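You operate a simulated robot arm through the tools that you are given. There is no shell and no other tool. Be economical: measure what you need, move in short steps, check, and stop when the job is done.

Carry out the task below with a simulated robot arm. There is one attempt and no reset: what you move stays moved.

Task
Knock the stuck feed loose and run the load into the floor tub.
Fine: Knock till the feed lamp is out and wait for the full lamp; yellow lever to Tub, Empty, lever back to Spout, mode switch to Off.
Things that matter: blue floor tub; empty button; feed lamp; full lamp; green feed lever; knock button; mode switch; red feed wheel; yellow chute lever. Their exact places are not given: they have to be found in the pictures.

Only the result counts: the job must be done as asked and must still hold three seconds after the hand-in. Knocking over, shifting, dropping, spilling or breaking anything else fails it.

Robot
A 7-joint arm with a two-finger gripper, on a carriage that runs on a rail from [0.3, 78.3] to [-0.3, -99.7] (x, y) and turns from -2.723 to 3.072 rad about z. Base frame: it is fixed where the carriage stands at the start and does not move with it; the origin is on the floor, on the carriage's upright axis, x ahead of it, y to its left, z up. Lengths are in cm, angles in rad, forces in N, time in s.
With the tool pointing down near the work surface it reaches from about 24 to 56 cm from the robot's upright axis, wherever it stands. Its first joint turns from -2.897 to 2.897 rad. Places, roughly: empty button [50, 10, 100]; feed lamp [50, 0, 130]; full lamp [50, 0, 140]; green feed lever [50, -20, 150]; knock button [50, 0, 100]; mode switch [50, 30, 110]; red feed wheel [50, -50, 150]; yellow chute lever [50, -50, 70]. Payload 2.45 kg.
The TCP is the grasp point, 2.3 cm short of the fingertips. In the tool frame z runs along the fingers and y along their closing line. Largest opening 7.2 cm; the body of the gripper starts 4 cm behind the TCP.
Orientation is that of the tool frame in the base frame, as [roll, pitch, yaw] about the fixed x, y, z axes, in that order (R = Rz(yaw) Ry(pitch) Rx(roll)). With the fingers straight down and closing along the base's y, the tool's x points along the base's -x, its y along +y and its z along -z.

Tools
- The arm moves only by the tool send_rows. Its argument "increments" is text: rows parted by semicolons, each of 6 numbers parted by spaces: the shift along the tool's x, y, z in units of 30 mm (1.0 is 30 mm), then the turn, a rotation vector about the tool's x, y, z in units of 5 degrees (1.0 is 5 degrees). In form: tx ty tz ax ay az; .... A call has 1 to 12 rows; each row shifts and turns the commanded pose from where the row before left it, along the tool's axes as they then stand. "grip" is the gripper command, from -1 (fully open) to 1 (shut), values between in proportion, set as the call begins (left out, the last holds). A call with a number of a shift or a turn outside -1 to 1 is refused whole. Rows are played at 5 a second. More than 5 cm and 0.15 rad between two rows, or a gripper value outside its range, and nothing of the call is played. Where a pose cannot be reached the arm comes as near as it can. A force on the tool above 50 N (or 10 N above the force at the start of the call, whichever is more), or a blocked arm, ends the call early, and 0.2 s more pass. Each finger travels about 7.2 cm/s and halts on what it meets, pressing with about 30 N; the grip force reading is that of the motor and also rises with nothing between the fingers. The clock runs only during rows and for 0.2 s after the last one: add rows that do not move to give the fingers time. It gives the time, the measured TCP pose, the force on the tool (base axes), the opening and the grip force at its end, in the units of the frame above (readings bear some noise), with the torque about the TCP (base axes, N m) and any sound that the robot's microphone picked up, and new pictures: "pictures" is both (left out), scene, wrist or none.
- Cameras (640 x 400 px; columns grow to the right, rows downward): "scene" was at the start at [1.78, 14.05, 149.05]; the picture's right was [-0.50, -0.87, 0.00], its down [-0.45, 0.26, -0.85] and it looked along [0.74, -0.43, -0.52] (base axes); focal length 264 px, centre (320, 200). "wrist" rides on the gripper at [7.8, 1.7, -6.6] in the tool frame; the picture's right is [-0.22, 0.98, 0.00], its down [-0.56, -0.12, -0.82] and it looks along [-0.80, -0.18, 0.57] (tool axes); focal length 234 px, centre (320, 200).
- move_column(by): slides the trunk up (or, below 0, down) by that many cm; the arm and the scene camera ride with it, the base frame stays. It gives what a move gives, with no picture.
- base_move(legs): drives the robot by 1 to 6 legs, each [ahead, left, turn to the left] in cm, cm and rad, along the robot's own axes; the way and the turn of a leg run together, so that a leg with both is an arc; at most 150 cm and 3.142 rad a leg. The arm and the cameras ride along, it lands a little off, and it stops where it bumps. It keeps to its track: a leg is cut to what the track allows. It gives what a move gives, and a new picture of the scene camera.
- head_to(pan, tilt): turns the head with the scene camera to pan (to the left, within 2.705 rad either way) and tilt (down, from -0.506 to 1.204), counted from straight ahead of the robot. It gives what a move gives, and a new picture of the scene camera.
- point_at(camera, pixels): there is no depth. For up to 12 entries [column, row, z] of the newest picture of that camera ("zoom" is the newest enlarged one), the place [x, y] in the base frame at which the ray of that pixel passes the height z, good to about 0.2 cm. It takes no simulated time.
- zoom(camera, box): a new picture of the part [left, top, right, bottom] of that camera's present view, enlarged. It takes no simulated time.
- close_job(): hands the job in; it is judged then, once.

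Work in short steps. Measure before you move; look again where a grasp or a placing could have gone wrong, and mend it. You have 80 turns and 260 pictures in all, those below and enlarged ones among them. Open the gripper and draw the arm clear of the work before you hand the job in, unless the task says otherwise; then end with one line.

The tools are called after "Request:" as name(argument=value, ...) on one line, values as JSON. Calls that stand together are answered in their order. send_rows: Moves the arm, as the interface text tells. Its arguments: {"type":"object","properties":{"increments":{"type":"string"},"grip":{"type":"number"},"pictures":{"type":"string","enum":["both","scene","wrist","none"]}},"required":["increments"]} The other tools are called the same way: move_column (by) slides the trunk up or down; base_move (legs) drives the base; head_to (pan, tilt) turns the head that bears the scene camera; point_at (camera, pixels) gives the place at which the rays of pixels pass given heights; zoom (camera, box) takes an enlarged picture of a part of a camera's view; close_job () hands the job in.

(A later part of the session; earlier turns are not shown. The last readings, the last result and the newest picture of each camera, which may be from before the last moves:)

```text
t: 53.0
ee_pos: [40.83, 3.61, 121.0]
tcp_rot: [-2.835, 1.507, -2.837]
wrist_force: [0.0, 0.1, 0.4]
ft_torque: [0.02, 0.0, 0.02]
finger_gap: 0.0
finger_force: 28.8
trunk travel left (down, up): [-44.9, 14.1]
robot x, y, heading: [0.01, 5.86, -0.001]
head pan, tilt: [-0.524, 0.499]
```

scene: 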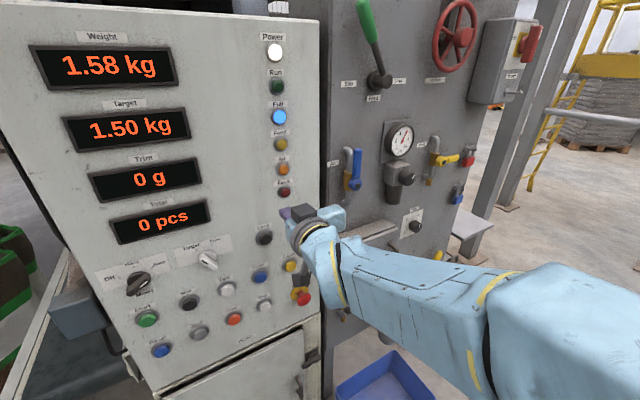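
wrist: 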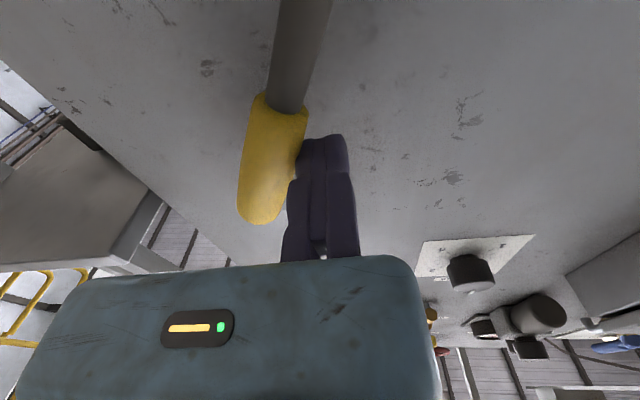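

Full lamp still lit, 1.58 kg. Go to y≈7.7 and lower column 24.5 cm.

Request:
send_rows(increments="0 0.7 0.8 0 0 0;0 0.7 0.8 0 0 0;0 0 0 0 0 0", pictures="none")

Request:
move_column(by=-24.4)

Request:
send_rows(increments="0 0 0.3 0 0 0;0 0 0 0 0 0")

```text
t: 53.8
ee_pos: [45.72, 7.73, 120.93]
tcp_rot: [-2.834, 1.505, -2.835]
wrist_force: [0.4, -0.2, -0.2]
ft_torque: [-0.02, 0.01, 0.03]
finger_gap: 0.02
finger_force: 28.8
trunk travel left (down, up): [-44.9, 14.1]
robot x, y, heading: [0.23, 5.38, -0.001]
head pan, tilt: [-0.524, 0.499]
```

```text
t: 56.3
ee_pos: [45.68, 7.91, 96.47]
tcp_rot: [-2.835, 1.506, -2.837]
wrist_force: [-1.5, 0.2, -0.2]
ft_torque: [-0.04, 0.02, 0.02]
finger_gap: 0.02
finger_force: 28.5
trunk travel left (down, up): [-20.5, 38.5]
robot x, y, heading: [0.27, 5.75, 0.003]
head pan, tilt: [-0.524, 0.499]
```

```text
t: 56.9
ee_pos: [46.65, 7.84, 96.45]
tcp_rot: [-2.831, 1.504, -2.829]
wrist_force: [-0.2, 0.3, -0.6]
ft_torque: [-0.03, -0.02, 0.0]
finger_gap: 0.0
finger_force: 27.9
trunk travel left (down, up): [-20.5, 38.5]
robot x, y, heading: [0.0, 5.64, -0.001]
head pan, tilt: [-0.524, 0.499]
```

scene: 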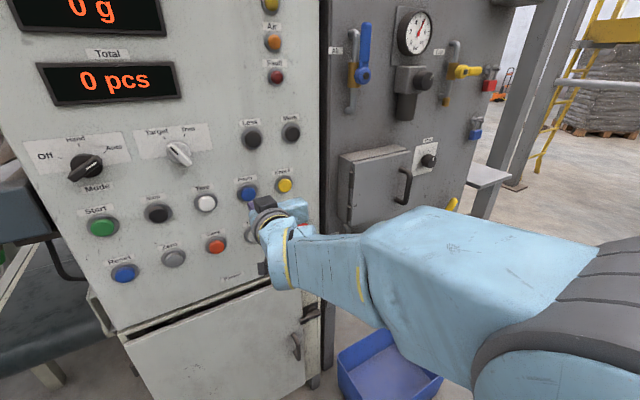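
wrist: 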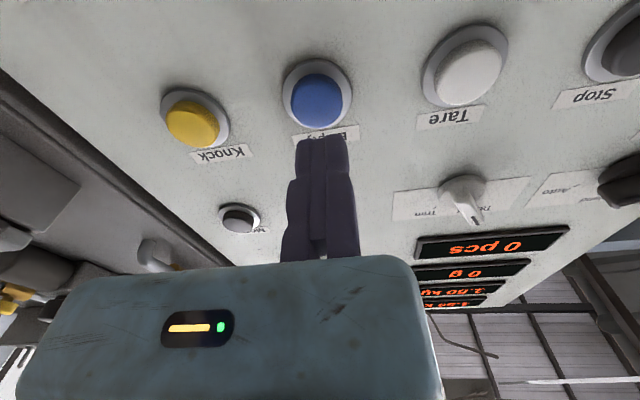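

Lined up with Empty (wrist: button (317,100) right above the tips). Press forward to x≈51.4 and hold shortly, then release.

Request:
send_rows(increments="-0.1 -0.03 0.8 0 0 0;0 0 0.5 0 0 0;0 0 0.2 0 0 0;0 0 0.15 0 0 0;0 0 0 0 0 0;0 0 -0.8 0 0 0;0 0 0 0 0 0;0 0 0 0 0 0;0 0 0 0 0 0", pictures="scene")

```text
t: 58.9
ee_pos: [48.95, 7.84, 96.76]
tcp_rot: [-2.836, 1.504, -2.839]
wrist_force: [0.3, 0.4, 0.3]
ft_torque: [-0.03, -0.01, -0.01]
finger_gap: 0.04
finger_force: 28.2
trunk travel left (down, up): [-20.5, 38.5]
robot x, y, heading: [0.06, 5.69, -0.001]
head pan, tilt: [-0.524, 0.499]
heard: click
```

scene: 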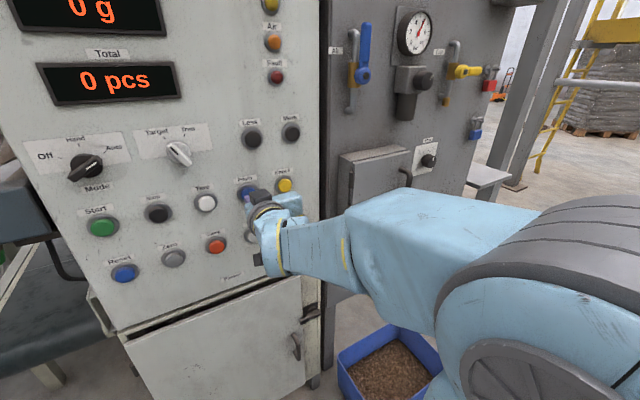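

The load is in the tub (390,370). Retract, raise the column and check the weight.

Request:
send_rows(increments="0 0 -1 0 0 0;0 0 0 0 0 0;0 0 0 0 0 0;0 0 0 0 0 0", pictures="none")

Request:
move_column(by=24)

Request:
head_to(pan=-0.524, tilt=0.5)

```text
t: 59.9
ee_pos: [46.22, 7.88, 97.0]
tcp_rot: [-2.835, 1.505, -2.836]
wrist_force: [0.4, -0.7, 0.5]
ft_torque: [-0.03, -0.02, 0.0]
finger_gap: 0.0
finger_force: 28.4
trunk travel left (down, up): [-20.5, 38.5]
robot x, y, heading: [-0.27, 5.73, -0.003]
head pan, tilt: [-0.524, 0.499]
```

```text
t: 62.4
ee_pos: [46.21, 7.9, 120.98]
tcp_rot: [-2.834, 1.505, -2.836]
wrist_force: [-0.7, 0.5, 0.3]
ft_torque: [0.0, -0.02, -0.01]
finger_gap: 0.0
finger_force: 28.6
trunk travel left (down, up): [-44.5, 14.5]
robot x, y, heading: [0.16, 5.71, -0.001]
head pan, tilt: [-0.524, 0.499]
```

```text
t: 63.0
ee_pos: [46.27, 7.98, 120.88]
tcp_rot: [-2.836, 1.503, -2.836]
wrist_force: [0.5, -0.3, 0.6]
ft_torque: [0.01, 0.0, 0.01]
finger_gap: 0.02
finger_force: 27.9
trunk travel left (down, up): [-44.5, 14.5]
robot x, y, heading: [0.13, 5.44, -0.004]
head pan, tilt: [-0.524, 0.499]
```

scene: 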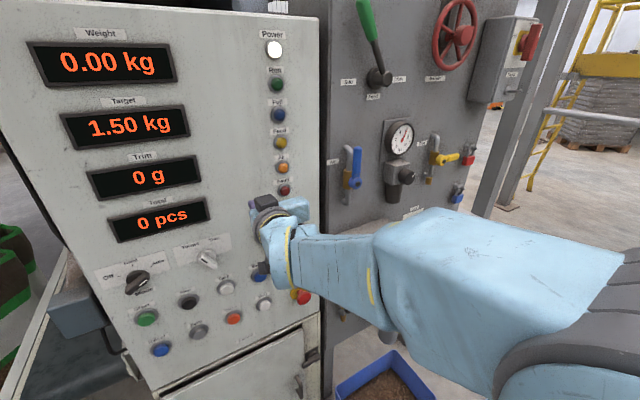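

Scale is empty and no run started. Retract and drive back right to y≈-62.

Request:
send_rows(increments="0 -0.7 -0.9 0 0 0;0 -0.7 -0.9 0 0 0;0 0 0 0 0 0", pictures="none")

Request:
base_move(legs=[[0, -67, 0]])

Request:
head_to(pan=0.1, tilt=0.7)

```text
t: 63.8
ee_pos: [40.8, 3.52, 121.27]
tcp_rot: [-2.839, 1.507, -2.841]
wrist_force: [-0.3, 0.1, 1.1]
ft_torque: [-0.03, -0.01, 0.01]
finger_gap: 0.02
finger_force: 28.8
trunk travel left (down, up): [-44.5, 14.5]
robot x, y, heading: [0.07, 5.9, -0.0]
head pan, tilt: [-0.524, 0.499]
```

```text
t: 67.6
ee_pos: [40.65, -63.79, 121.32]
tcp_rot: [-2.835, 1.504, -2.847]
wrist_force: [0.3, -0.5, 0.2]
ft_torque: [0.03, -0.03, -0.03]
finger_gap: 0.04
finger_force: 28.2
trunk travel left (down, up): [-44.5, 14.5]
robot x, y, heading: [0.0, -61.68, -0.009]
head pan, tilt: [-0.524, 0.499]
```

scene: 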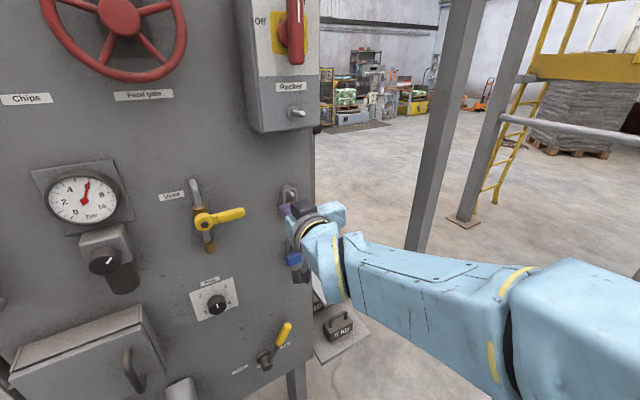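

```text
t: 68.6
ee_pos: [40.68, -63.86, 121.17]
tcp_rot: [-2.833, 1.505, -2.847]
wrist_force: [0.3, 0.4, -0.6]
ft_torque: [0.01, 0.01, -0.01]
finger_gap: 0.0
finger_force: 28.7
trunk travel left (down, up): [-44.5, 14.5]
robot x, y, heading: [-0.04, -61.67, -0.013]
head pan, tilt: [0.099, 0.7]
```

scene: 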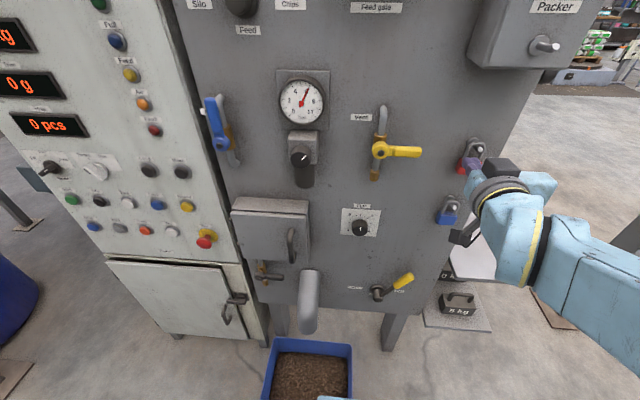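

Lever at Tub and tub filled. Move to y≈-68.5, lower the column 44 cm (→z≈77) with hand back at x≈41, and look.

Request:
send_rows(increments="0 -0.8 0 0 0 0;0 -0.8 0 0 0 0;0 0 0 0 0 0", pictures="none")

Request:
move_column(by=-30)

Request:
head_to(pan=-0.1, tilt=0.6)

```text
t: 69.4
ee_pos: [40.26, -68.68, 121.05]
tcp_rot: [-2.835, 1.507, -2.847]
wrist_force: [0.6, -0.2, -0.4]
ft_torque: [0.01, 0.03, 0.03]
finger_gap: 0.0
finger_force: 28.4
trunk travel left (down, up): [-44.5, 14.5]
robot x, y, heading: [-0.35, -61.45, -0.019]
head pan, tilt: [0.099, 0.7]
```

```text
t: 72.4
ee_pos: [41.37, -68.31, 89.74]
tcp_rot: [-2.875, 1.464, -2.881]
wrist_force: [-0.3, -0.1, -0.3]
ft_torque: [0.02, -0.01, 0.0]
finger_gap: 0.0
finger_force: 28.6
trunk travel left (down, up): [-14.5, 44.5]
robot x, y, heading: [-0.02, -61.5, -0.007]
head pan, tilt: [0.099, 0.7]
```

```text
t: 73.2
ee_pos: [41.44, -68.27, 89.8]
tcp_rot: [-2.87, 1.464, -2.877]
wrist_force: [-0.1, 0.6, -0.3]
ft_torque: [-0.01, -0.01, 0.01]
finger_gap: 0.0
finger_force: 28.8
trunk travel left (down, up): [-14.5, 44.5]
robot x, y, heading: [0.11, -60.9, -0.003]
head pan, tilt: [-0.099, 0.6]
```

scene: 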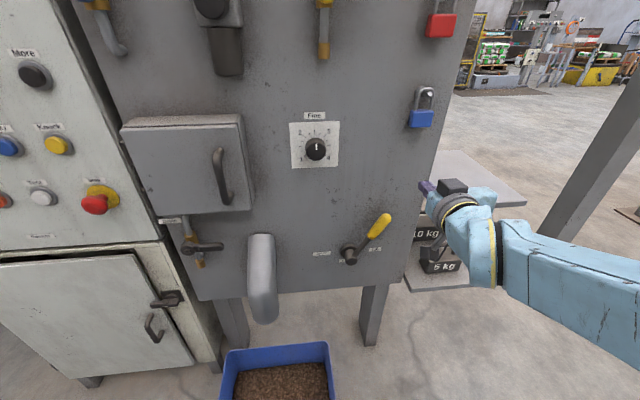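

Rays for lever end (386,219), blue lock bottom (421,127), table corner (525,204).

Request:
point_at(camera="scene", pixels=[[386, 219, 77], [386, 219, 74], [386, 219, 71], [372, 237, 72], [372, 237, 68], [421, 127, 95], [421, 127, 90], [525, 204, 70], [525, 204, 60], [525, 204, 80]])

Request:
move_column(by=-13.5)

Request:
send_rows(increments="0 0 0.5 0 -0.6 0;0 0 0.5 0 -0.6 0;0 0 0 0 0 0")

```text
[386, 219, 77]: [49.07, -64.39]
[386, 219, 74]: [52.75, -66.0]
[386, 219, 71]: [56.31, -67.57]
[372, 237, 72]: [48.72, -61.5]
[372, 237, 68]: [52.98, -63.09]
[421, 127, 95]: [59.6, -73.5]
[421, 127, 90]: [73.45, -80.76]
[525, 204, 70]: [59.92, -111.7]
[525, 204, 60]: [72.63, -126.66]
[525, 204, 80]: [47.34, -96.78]
```

```text
t: 74.8
ee_pos: [41.9, -68.25, 75.88]
tcp_rot: [-2.891, 1.452, -2.898]
wrist_force: [-0.4, -0.8, -0.4]
ft_torque: [0.02, 0.01, 0.05]
finger_gap: 0.01
finger_force: 28.1
trunk travel left (down, up): [-1.0, 58.0]
robot x, y, heading: [-0.04, -61.44, -0.011]
head pan, tilt: [-0.099, 0.6]
```

```text
t: 75.6
ee_pos: [43.41, -68.76, 77.74]
tcp_rot: [-0.405, 1.521, -0.418]
wrist_force: [-0.6, -0.1, 0.3]
ft_torque: [0.01, 0.0, -0.02]
finger_gap: 0.0
finger_force: 28.2
trunk travel left (down, up): [-1.0, 58.0]
robot x, y, heading: [-0.09, -61.34, -0.009]
head pan, tilt: [-0.099, 0.6]
```

scene: 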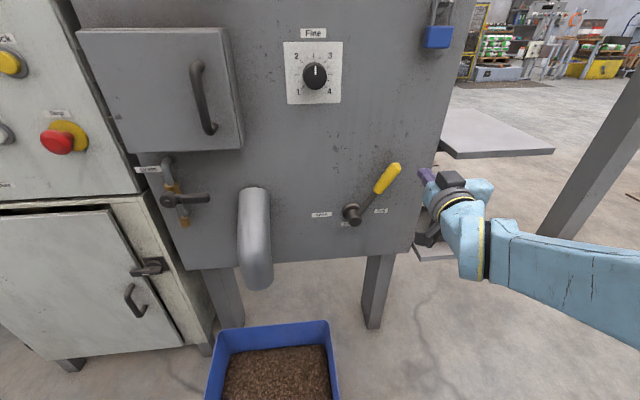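
wrist: 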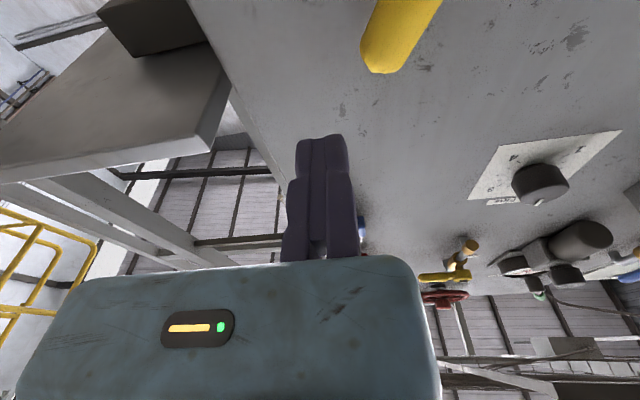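

Triangulate lever end with wrist (384,62) and scene (392,172).

Request:
point_at(camera="wrist", pixels=[[384, 62, 74], [384, 62, 76], [384, 62, 72], [195, 145, 75], [195, 145, 80], [195, 145, 70]])

Request:
point_at(camera="scene", pixels=[[393, 170, 72], [393, 170, 74], [393, 170, 76], [378, 189, 70], [378, 189, 72], [440, 156, 70], [440, 156, 75]])

```text
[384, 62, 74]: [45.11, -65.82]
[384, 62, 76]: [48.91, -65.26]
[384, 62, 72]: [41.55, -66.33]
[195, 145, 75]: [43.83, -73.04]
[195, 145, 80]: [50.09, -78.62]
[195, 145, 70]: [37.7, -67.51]
```

```text
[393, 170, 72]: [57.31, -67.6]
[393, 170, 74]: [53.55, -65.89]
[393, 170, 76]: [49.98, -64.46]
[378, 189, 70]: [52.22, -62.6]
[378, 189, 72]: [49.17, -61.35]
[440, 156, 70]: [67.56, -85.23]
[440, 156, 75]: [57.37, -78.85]
```

Lever end ≈ (49.5, -65, 76.2), fingers have clearance on its right. Advance and lower.

Request:
send_rows(increments="0.5 -0.1 0.8 0 0 0;0.5 0 0.8 0 0 0;0.4 0 0.4 0 0 0;0 0 0 0 0 0")

```text
t: 76.6
ee_pos: [49.62, -69.08, 73.83]
tcp_rot: [-0.429, 1.523, -0.441]
wrist_force: [0.2, -0.4, -0.4]
ft_torque: [0.02, 0.01, -0.03]
finger_gap: 0.0
finger_force: 28.7
trunk travel left (down, up): [-1.0, 58.0]
robot x, y, heading: [-0.28, -61.53, -0.011]
head pan, tilt: [-0.099, 0.6]
```

scene: 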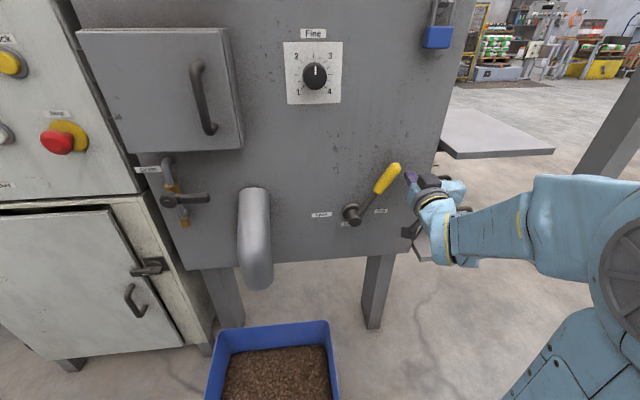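
wrist: 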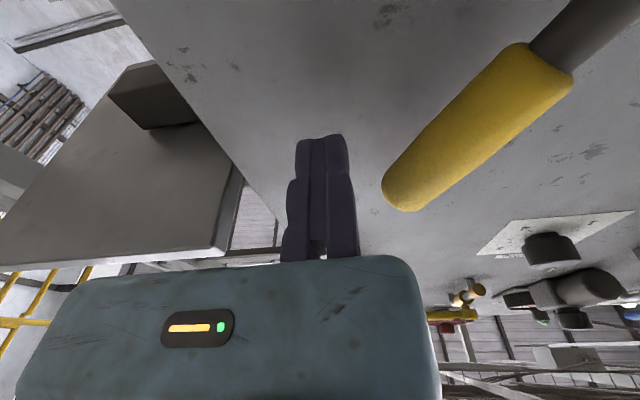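

Push left to bring the lever toward Spout.

Request:
send_rows(increments="0 0.7 0 0 0 0;0 0.7 0 0 0 0;0 0.7 0 0 0 0;0 0.7 0 0 0 0;0 0.7 0 0 0 0;0 0.6 0 0 0 0;0 0 0 0 0 0")

```text
t: 78.2
ee_pos: [49.79, -56.9, 73.2]
tcp_rot: [-0.445, 1.524, -0.453]
wrist_force: [0.3, -0.6, -0.2]
ft_torque: [-0.02, -0.02, 0.02]
finger_gap: 0.0
finger_force: 28.6
trunk travel left (down, up): [-1.0, 58.0]
robot x, y, heading: [-0.23, -61.35, -0.009]
head pan, tilt: [-0.099, 0.6]
```

scene: 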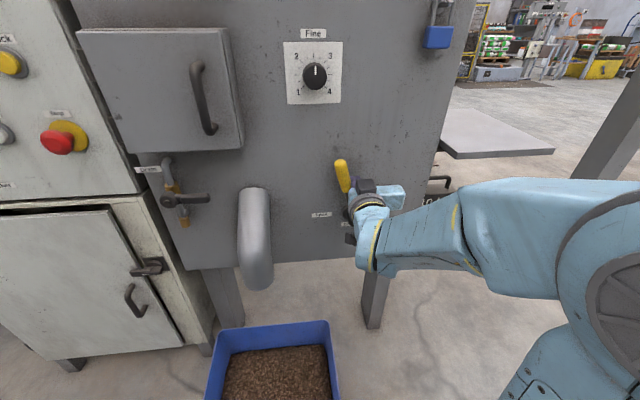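
wrist: 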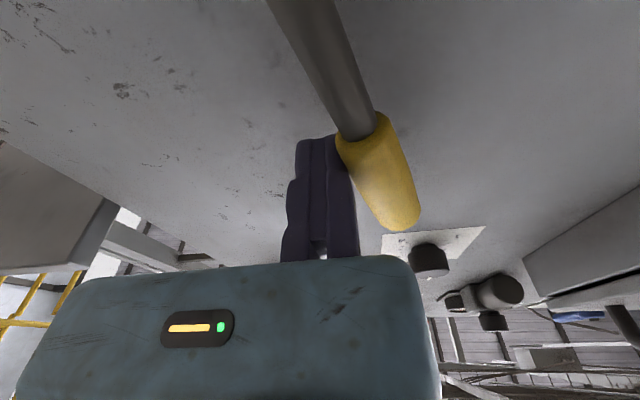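

Request:
send_rows(increments="0 0.4 0 0 0 0;0 0.4 0 0 0 0;0 0.25 0 0 0 0;0 0.2 0 0 0 0;0 0 0 0 0 0")

```text
t: 79.2
ee_pos: [49.65, -54.23, 73.34]
tcp_rot: [-0.322, 1.525, -0.358]
wrist_force: [-14.3, -12.2, 5.1]
ft_torque: [-0.03, 0.16, 0.14]
finger_gap: 0.01
finger_force: 28.4
trunk travel left (down, up): [-1.0, 58.0]
robot x, y, heading: [-0.45, -61.53, -0.014]
head pan, tilt: [-0.099, 0.6]
stopped in row 5: the force on the tool passed its limit at 55 N (the readings are from after the stop); the commanded pose is now the measured one
```

scene: 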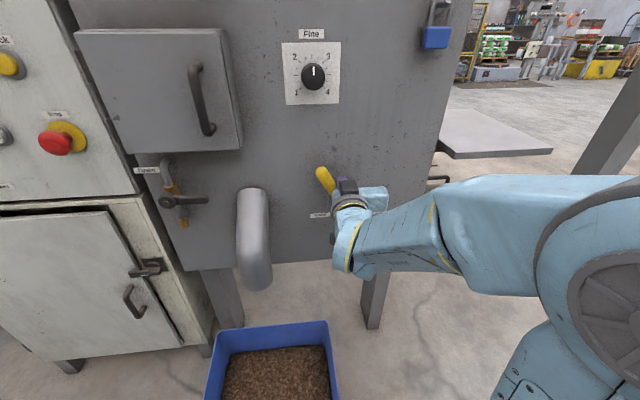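
wrist: 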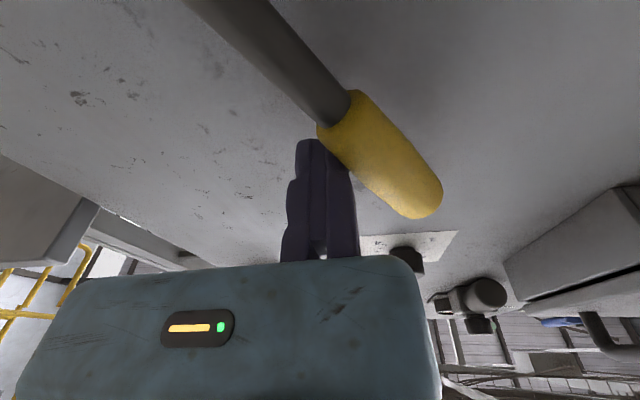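

At the end stop. Ease right, back out, raise, and verify the lever.

Request:
send_rows(increments="0 -0.7 0 0 0 0;0 0 -1 0 0 0;0 0 -0.9 0 0 0;0 0 0 0 0 0", pictures="none")

Request:
move_column(by=31)

Request:
head_to(pan=0.1, tilt=0.7)

Request:
zoom(camera="scene", box=[300, 220, 480, 332])

```text
t: 80.2
ee_pos: [44.38, -55.67, 73.44]
tcp_rot: [-0.403, 1.529, -0.433]
wrist_force: [-0.1, -0.3, 0.1]
ft_torque: [0.02, 0.01, 0.01]
finger_gap: 0.0
finger_force: 28.7
out of reach, approached as far as the arm can: row 3
trunk travel left (down, up): [-1.0, 58.0]
robot x, y, heading: [-0.07, -61.48, -0.017]
head pan, tilt: [-0.099, 0.6]
```

```text
t: 83.3
ee_pos: [44.28, -55.69, 104.54]
tcp_rot: [-0.392, 1.53, -0.421]
wrist_force: [0.3, -0.2, 0.2]
ft_torque: [-0.02, 0.02, 0.02]
finger_gap: 0.0
finger_force: 28.3
trunk travel left (down, up): [-32.0, 27.0]
robot x, y, heading: [-0.02, -61.27, -0.013]
head pan, tilt: [-0.099, 0.6]
```

```text
t: 84.0
ee_pos: [44.31, -55.61, 104.42]
tcp_rot: [-0.391, 1.528, -0.422]
wrist_force: [0.8, 0.3, -0.1]
ft_torque: [-0.01, 0.01, 0.03]
finger_gap: 0.0
finger_force: 28.8
trunk travel left (down, up): [-32.0, 27.0]
robot x, y, heading: [-0.14, -61.27, -0.015]
head pan, tilt: [0.099, 0.7]
```

scene: 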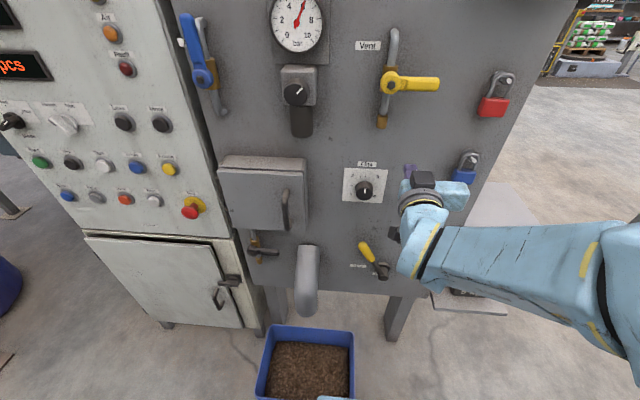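

```text
3.56 times, centred on (390, 276) of scene
```

zoom: 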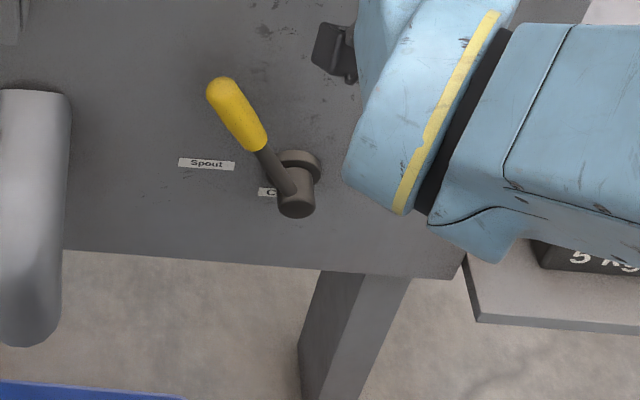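

Lever is back at Spout. Now raise, retract and drive to the mode switch (y≈31).

Request:
send_rows(increments="-0.8 -0.7 -0.6 0 0 0;-0.4 -0.7 -0.5 0 0 0;0 0 0 0 0 0", pictures="none")

Request:
move_column(by=13)

Request:
base_move(legs=[[0, 91, 0.014]])

Request:
head_to(pan=-0.2, tilt=0.7)

```text
t: 84.8
ee_pos: [40.94, -59.67, 108.17]
tcp_rot: [-0.412, 1.53, -0.443]
wrist_force: [-0.2, 0.4, 0.2]
ft_torque: [0.0, -0.01, -0.04]
finger_gap: 0.0
finger_force: 28.1
trunk travel left (down, up): [-32.0, 27.0]
robot x, y, heading: [-0.26, -61.35, -0.016]
head pan, tilt: [0.099, 0.7]
```

```text
t: 86.4
ee_pos: [40.92, -59.75, 121.05]
tcp_rot: [-0.409, 1.531, -0.44]
wrist_force: [0.5, 0.6, -0.1]
ft_torque: [0.02, -0.01, 0.0]
finger_gap: 0.01
finger_force: 28.1
trunk travel left (down, up): [-45.0, 14.0]
robot x, y, heading: [-0.12, -61.36, -0.016]
head pan, tilt: [0.099, 0.7]
```

```text
t: 91.2
ee_pos: [41.19, 30.99, 121.08]
tcp_rot: [-0.409, 1.531, -0.414]
wrist_force: [0.1, -0.8, 0.2]
ft_torque: [0.0, -0.02, 0.02]
finger_gap: 0.01
finger_force: 29.1
trunk travel left (down, up): [-45.0, 14.0]
robot x, y, heading: [0.29, 28.54, 0.013]
head pan, tilt: [0.099, 0.7]
```

scene: 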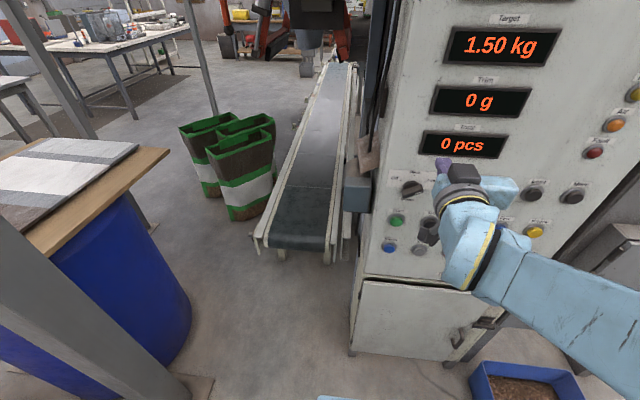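

```text
t: 92.0
ee_pos: [41.26, 30.89, 121.2]
tcp_rot: [-0.41, 1.529, -0.415]
wrist_force: [0.5, -0.8, -0.2]
ft_torque: [-0.01, 0.02, -0.03]
finger_gap: 0.02
finger_force: 28.2
trunk travel left (down, up): [-45.0, 14.0]
robot x, y, heading: [0.05, 28.37, 0.014]
head pan, tilt: [-0.201, 0.7]
```

scene: 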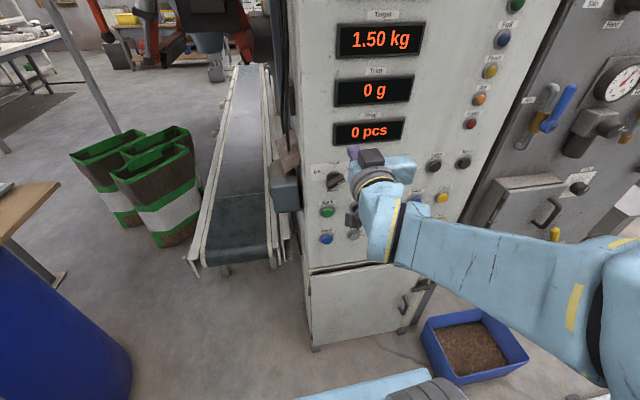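

Enlarge the mode knob area at (333,182).

Request:
zoom(camera="scene", box=[290, 140, 410, 220])

Request:
point_at(camera="scene", pixels=[[334, 182, 110], [334, 182, 107], [334, 182, 104]])

Request:
zoom(camera="wrist", box=[0, 0, 640, 400])

```text
5.00 times, centred on (350, 180) of scene
```

zoom: 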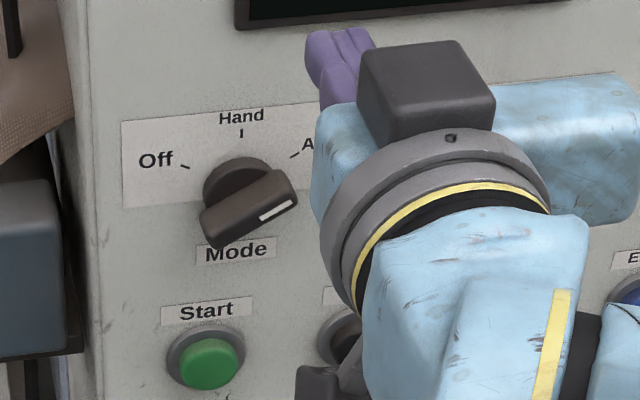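

```text
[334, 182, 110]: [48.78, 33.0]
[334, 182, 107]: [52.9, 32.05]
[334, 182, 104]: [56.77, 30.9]
```

```text
1.00 times, centred on (320, 200) of wrist (not enlarged: the box is as wide or as high as the picture)
```

zoom: 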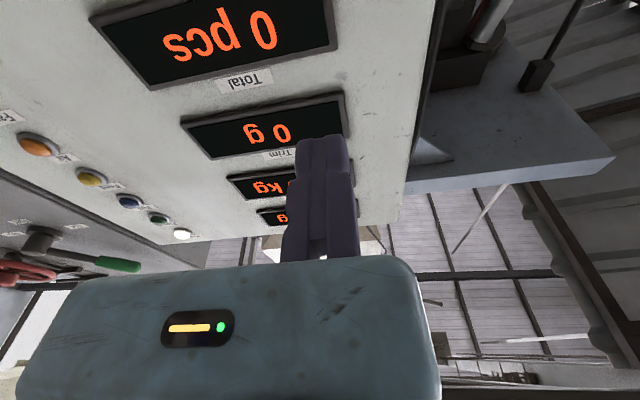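

The bar points to Auto (~60° right of up); Off is ~60° left of up. Check the grey box at the panel's left for clearance.

Request:
zoom(camera="scene", box=[230, 120, 390, 220])

Request:
point_at(camera="scene", pixels=[[302, 210, 95], [302, 210, 105], [273, 180, 110], [273, 180, 105], [273, 180, 100], [298, 177, 105], [298, 177, 110]])

Request:
move_column(by=-11)

Request:
head_to(pan=-0.1, tilt=0.55)

```text
4.00 times, centred on (310, 170) of scene
```

zoom: 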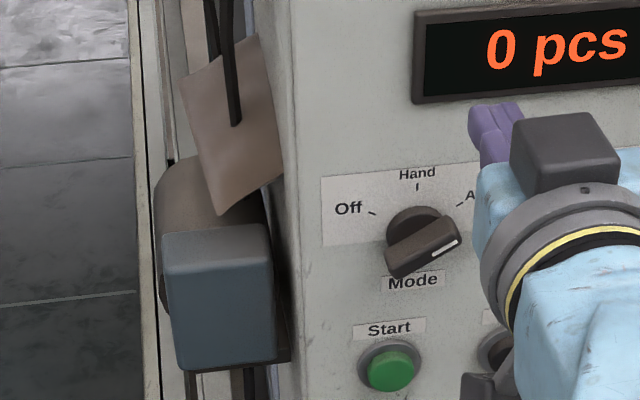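

```text
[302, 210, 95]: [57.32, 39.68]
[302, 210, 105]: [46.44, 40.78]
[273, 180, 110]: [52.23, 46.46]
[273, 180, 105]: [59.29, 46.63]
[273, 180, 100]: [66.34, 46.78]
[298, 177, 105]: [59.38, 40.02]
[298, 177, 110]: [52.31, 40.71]
```

```text
t: 93.5
ee_pos: [41.31, 30.93, 110.11]
tcp_rot: [-0.409, 1.531, -0.412]
wrist_force: [0.4, 0.4, 0.2]
ft_torque: [0.0, -0.02, 0.03]
finger_gap: 0.02
finger_force: 28.3
trunk travel left (down, up): [-34.0, 25.0]
robot x, y, heading: [0.58, 28.48, 0.01]
head pan, tilt: [-0.201, 0.7]
```

```text
t: 94.2
ee_pos: [41.21, 30.83, 110.18]
tcp_rot: [-0.409, 1.53, -0.415]
wrist_force: [0.6, 0.1, 1.1]
ft_torque: [-0.02, 0.03, -0.01]
finger_gap: 0.0
finger_force: 28.5
trunk travel left (down, up): [-34.0, 25.0]
robot x, y, heading: [0.17, 28.11, 0.014]
head pan, tilt: [-0.099, 0.55]
```

scene: 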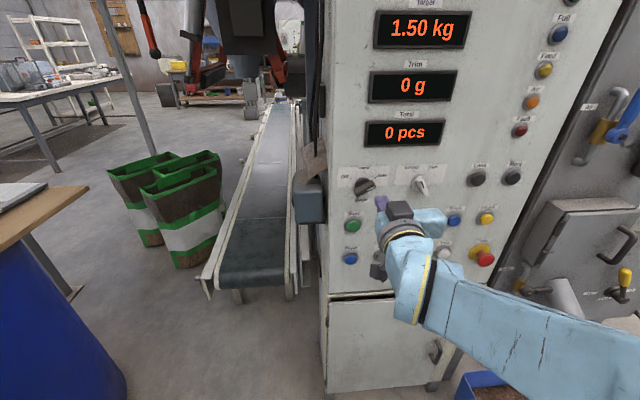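

Request:
zoom(camera="scene", box=[320, 150, 420, 212])

Request:
point_at(camera="zoom", pixels=[[285, 235, 110], [285, 235, 107], [285, 235, 104], [320, 205, 108], [320, 205, 106]])

```text
6.40 times, centred on (370, 181) of scene
```

zoom: 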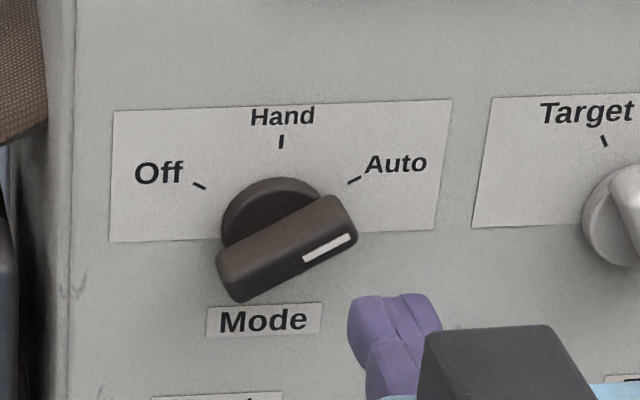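

```text
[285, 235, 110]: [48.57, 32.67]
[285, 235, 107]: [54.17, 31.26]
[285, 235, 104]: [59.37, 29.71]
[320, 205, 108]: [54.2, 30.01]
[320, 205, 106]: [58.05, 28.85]
```

Knob front is about (51.7, 31.6, 108.2). Roll the tool +60° with gripper open so that the fingers straddle the bar, then check.

Request:
send_rows(increments="0 0 0 0 0.4 0;0 0 0 0 0 1;0 0 0 0 0 1;0 0 0 0 0 1;0 0 0 0 0 1;0 0 0 0 0 1;0 0 0 0 0 1;0 0 0 0 0 1;0 0 0 0 0 1;0 0 0 0 0 1;0 0 0 0 0 1;0 0 0 0 0 1", grip=-1)

```text
t: 96.8
ee_pos: [41.18, 30.91, 110.21]
tcp_rot: [1.569, 0.624, 1.564]
wrist_force: [-0.3, -0.5, 0.6]
ft_torque: [0.0, -0.01, -0.01]
finger_gap: 7.18
finger_force: 0.0
trunk travel left (down, up): [-34.0, 25.0]
robot x, y, heading: [0.01, 28.01, 0.013]
head pan, tilt: [-0.099, 0.55]
```

scene: 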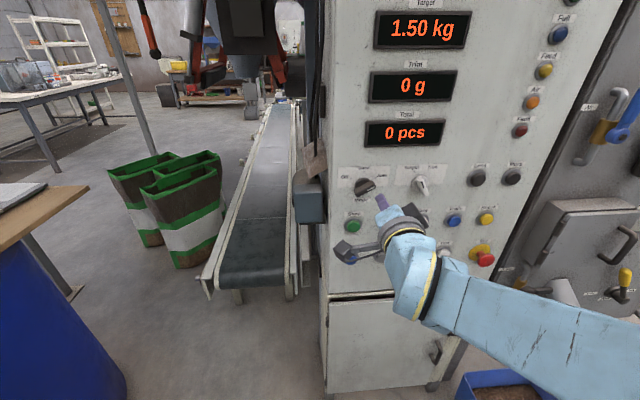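
wrist: 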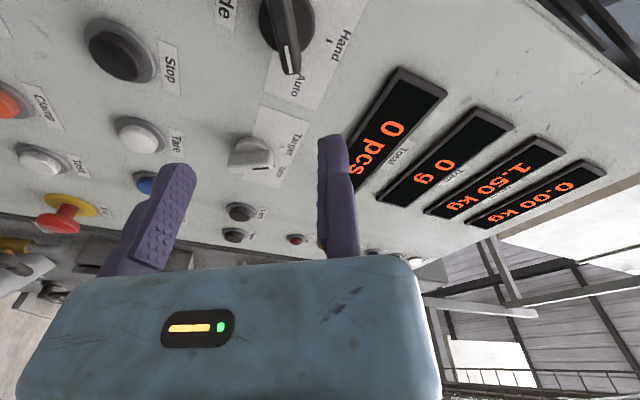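

Take wrist rays of the bar: outer end (288,70) and middle (285,30).

Request:
zoom(camera="wrist", box=[220, 0, 380, 100])

Request:
point_at(camera="wrist", pixels=[[290, 70, 108], [290, 70, 109], [290, 70, 110], [286, 28, 107], [286, 28, 108], [286, 28, 109]])

```text
4.00 times, centred on (300, 50) of wrist
```

zoom: 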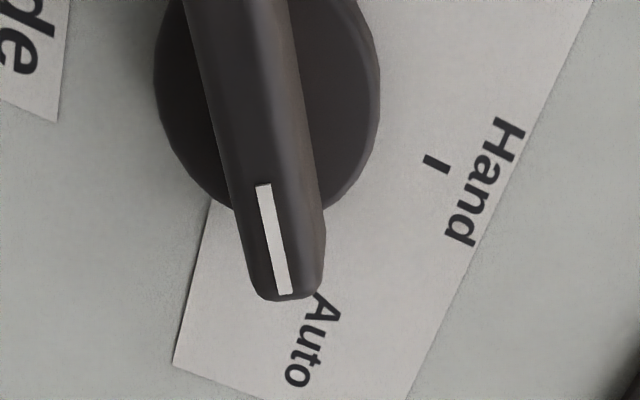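

```text
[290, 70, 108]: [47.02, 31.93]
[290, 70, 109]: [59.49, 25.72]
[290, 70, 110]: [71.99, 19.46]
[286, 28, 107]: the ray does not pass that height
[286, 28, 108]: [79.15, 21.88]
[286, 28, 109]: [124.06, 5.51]
```

Knob centre ≈ (y 31.6, z 107.5). Shift onto its axis and advance 5 cm, then check.

Request:
send_rows(increments="0.71 -0.59 0 0 0 0.6;0 0 0.8 0 0 0;0 0 0.8 0 0 0;0 0 0 0 0 0")

Request:
zoom(camera="scene", box=[310, 140, 450, 240])

```text
t: 97.8
ee_pos: [47.03, 31.89, 108.67]
tcp_rot: [1.567, 0.573, 1.564]
wrist_force: [0.1, -1.5, -0.3]
ft_torque: [-0.02, 0.02, -0.03]
finger_gap: 7.21
finger_force: 0.0
out of reach, approached as far as the arm can: row 1
trunk travel left (down, up): [-34.0, 25.0]
robot x, y, heading: [0.34, 27.86, 0.016]
head pan, tilt: [-0.099, 0.55]
```

scene: 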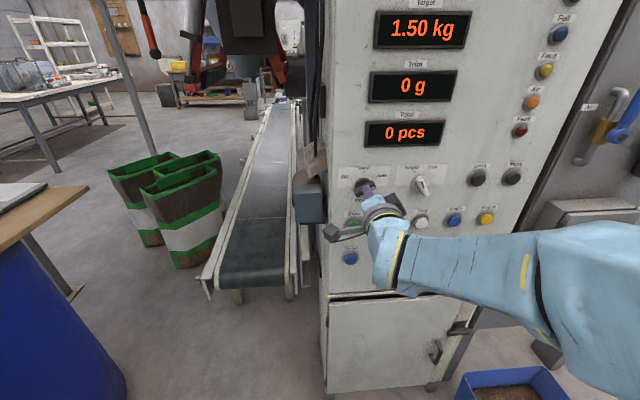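
wrist: 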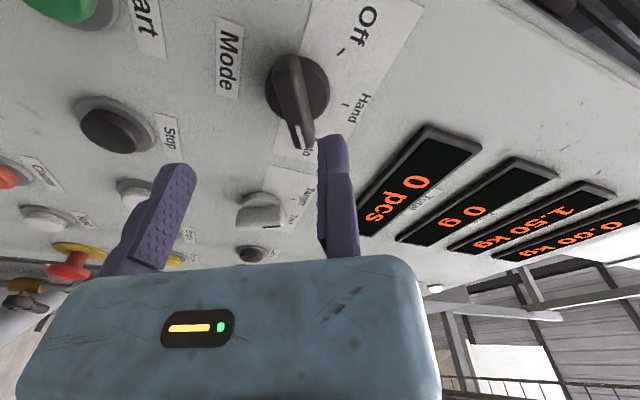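

```text
4.00 times, centred on (380, 190) of scene
```

zoom: 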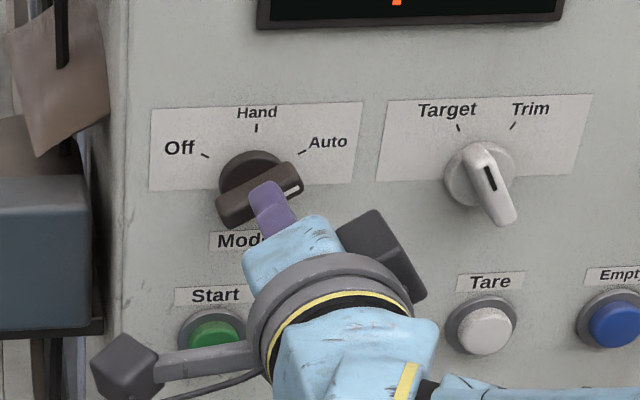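

Recompute the knob from this closer wrist view.

Request:
zoom(camera="wrist", box=[220, 30, 380, 170])

Request:
point_at(camera="wrist", pixels=[[306, 142, 108], [306, 142, 109], [306, 142, 110], [293, 100, 107], [293, 100, 108], [293, 100, 109], [288, 60, 106], [288, 60, 107]])

Request:
point_at(camera="scene", pixels=[[364, 189, 109], [364, 189, 108], [364, 189, 107], [382, 184, 109], [382, 184, 107]])

```text
2.86 times, centred on (300, 100) of wrist
```

zoom: 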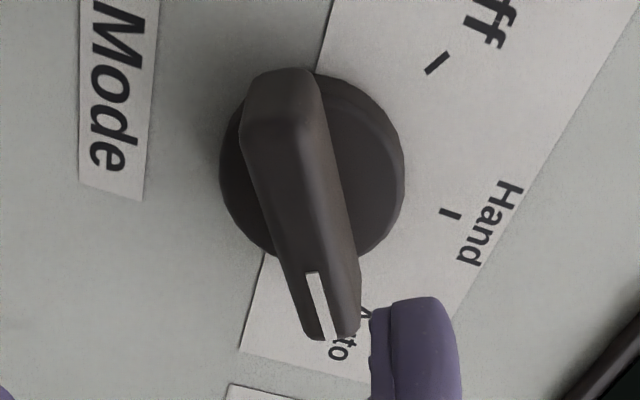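

```text
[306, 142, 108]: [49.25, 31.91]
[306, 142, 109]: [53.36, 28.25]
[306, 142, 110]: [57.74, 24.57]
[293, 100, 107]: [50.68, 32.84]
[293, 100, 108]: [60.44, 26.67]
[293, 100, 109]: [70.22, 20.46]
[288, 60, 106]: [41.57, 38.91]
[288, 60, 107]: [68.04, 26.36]
```

```text
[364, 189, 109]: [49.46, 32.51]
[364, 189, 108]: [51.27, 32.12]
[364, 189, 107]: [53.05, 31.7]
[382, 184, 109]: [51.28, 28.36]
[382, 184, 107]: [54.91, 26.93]
```

Centre ≈ (y 32.1, z 107.4), bar 59° from up: matches the roll. Correct sideways, then advance to x≈50.6.

Request:
send_rows(increments="0.28 -0.32 0 0 0 0;0 0 0.6 0 0 0;0 0 0.6 0 0 0;0 0 0 0 0 0")

Request:
zoom(camera="scene", box=[330, 150, 430, 220])

```text
t: 98.5
ee_pos: [48.72, 31.9, 107.42]
tcp_rot: [1.569, 0.575, 1.565]
wrist_force: [-55.3, -4.8, 8.4]
ft_torque: [-0.02, -0.17, 0.19]
finger_gap: 7.22
finger_force: 0.1
trunk travel left (down, up): [-34.0, 25.0]
robot x, y, heading: [0.21, 27.85, 0.013]
head pan, tilt: [-0.099, 0.55]
stopped in row 3: the force on the tool passed its limit at 84 N (the readings are from after the stop); the commanded pose is now the measured one
```

scene: 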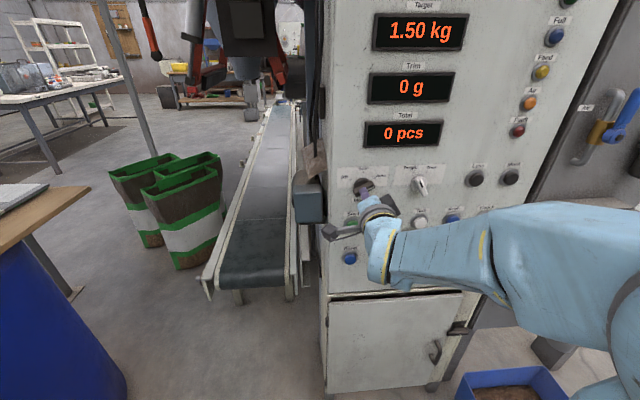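
wrist: 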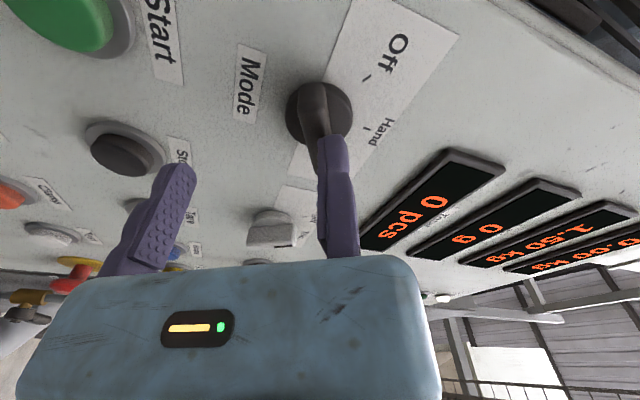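

```text
5.71 times, centred on (380, 185) of scene
```

zoom: 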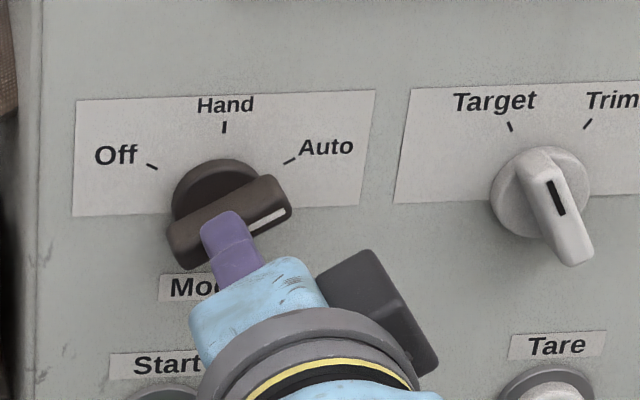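

A finger met the bar's front: the +y finger stays near the TCP when open (wrist column ~335 open or shut), only the other travels. So back off 1.5 cm and shift 1.9 cm along tool +y so the bar lies between them.

Request:
send_rows(increments="0 0 -0.5 0 0 0;0 0.63 0 0 0 0;0 0 0 0 0 0")

Request:
zoom(camera="wrist", box=[100, 60, 420, 260])

Request:
zoom(camera="scene", box=[330, 150, 430, 220])

```text
t: 99.3
ee_pos: [47.87, 32.86, 108.72]
tcp_rot: [1.578, 0.573, 1.569]
wrist_force: [-0.6, 0.1, -0.8]
ft_torque: [-0.02, 0.0, -0.01]
finger_gap: 7.19
finger_force: 0.1
trunk travel left (down, up): [-34.0, 25.0]
robot x, y, heading: [0.27, 28.14, 0.01]
head pan, tilt: [-0.099, 0.55]
```

scene: 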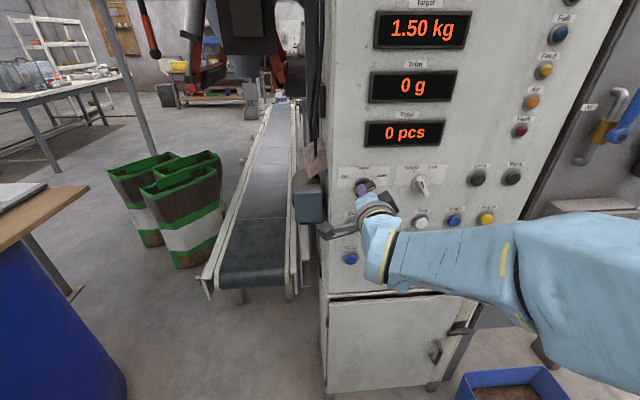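
wrist: 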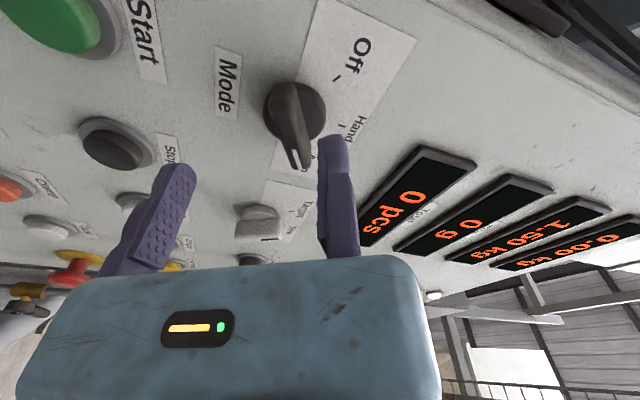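

```text
2.00 times, centred on (260, 160) of wrist
```

zoom: 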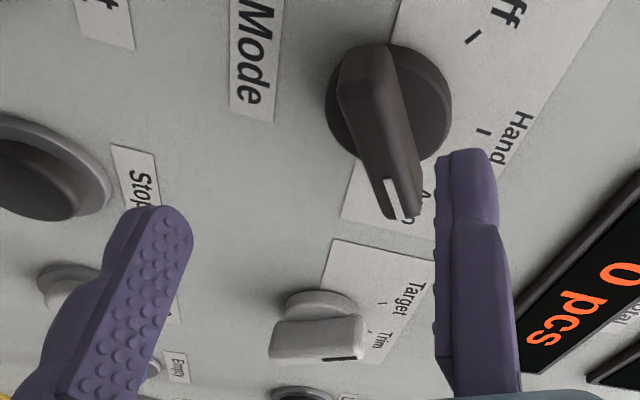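

```text
5.71 times, centred on (380, 185) of scene
```

zoom: 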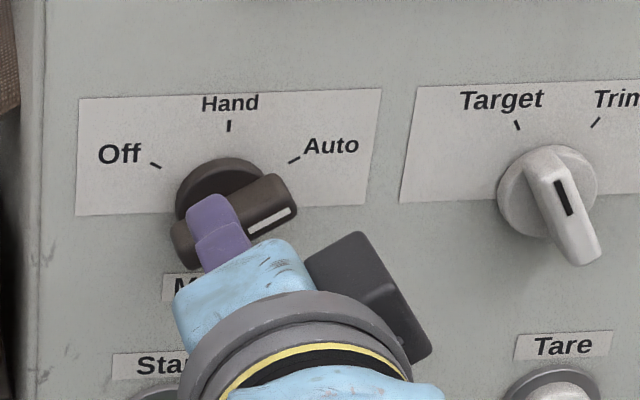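

The upper finger now clears the bar on its upper side. Advance in small steps to x≈50.

Request:
send_rows(increments="0 0 0.3 0 0 0;0 0 0.2 0 0 0;0 0 0.15 0 0 0;0 0 0.1 0 0 0;0 0 0 0 0 0")

Request:
zoom(camera="wrist", box=[100, 60, 420, 260])

Request:
zoom(camera="scene", box=[330, 150, 430, 220])

```text
t: 100.5
ee_pos: [50.1, 32.94, 108.71]
tcp_rot: [1.576, 0.575, 1.569]
wrist_force: [0.0, 0.8, 0.4]
ft_torque: [0.02, 0.0, 0.0]
finger_gap: 7.2
finger_force: 0.1
trunk travel left (down, up): [-34.0, 25.0]
robot x, y, heading: [-0.07, 28.19, 0.007]
head pan, tilt: [-0.099, 0.55]
```

scene: 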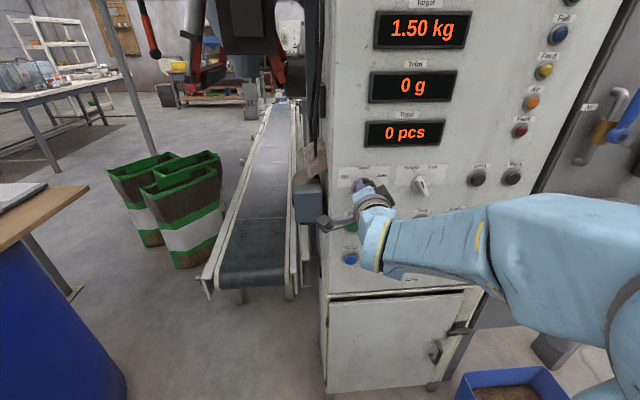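
wrist: 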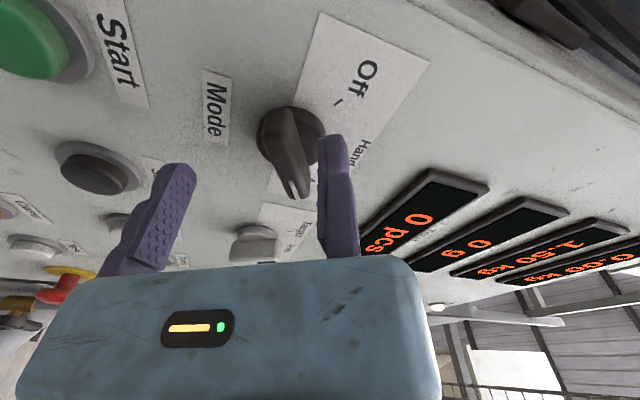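

```text
2.00 times, centred on (260, 160) of wrist
```

zoom: 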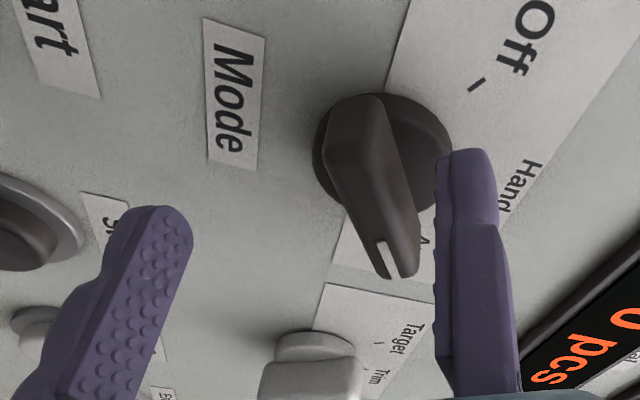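

```text
5.71 times, centred on (380, 185) of scene
```

zoom: 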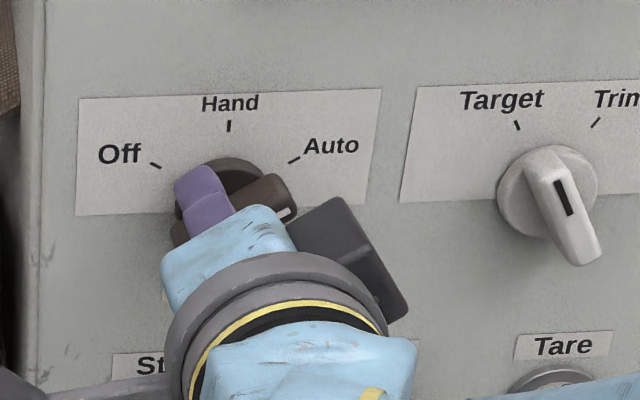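

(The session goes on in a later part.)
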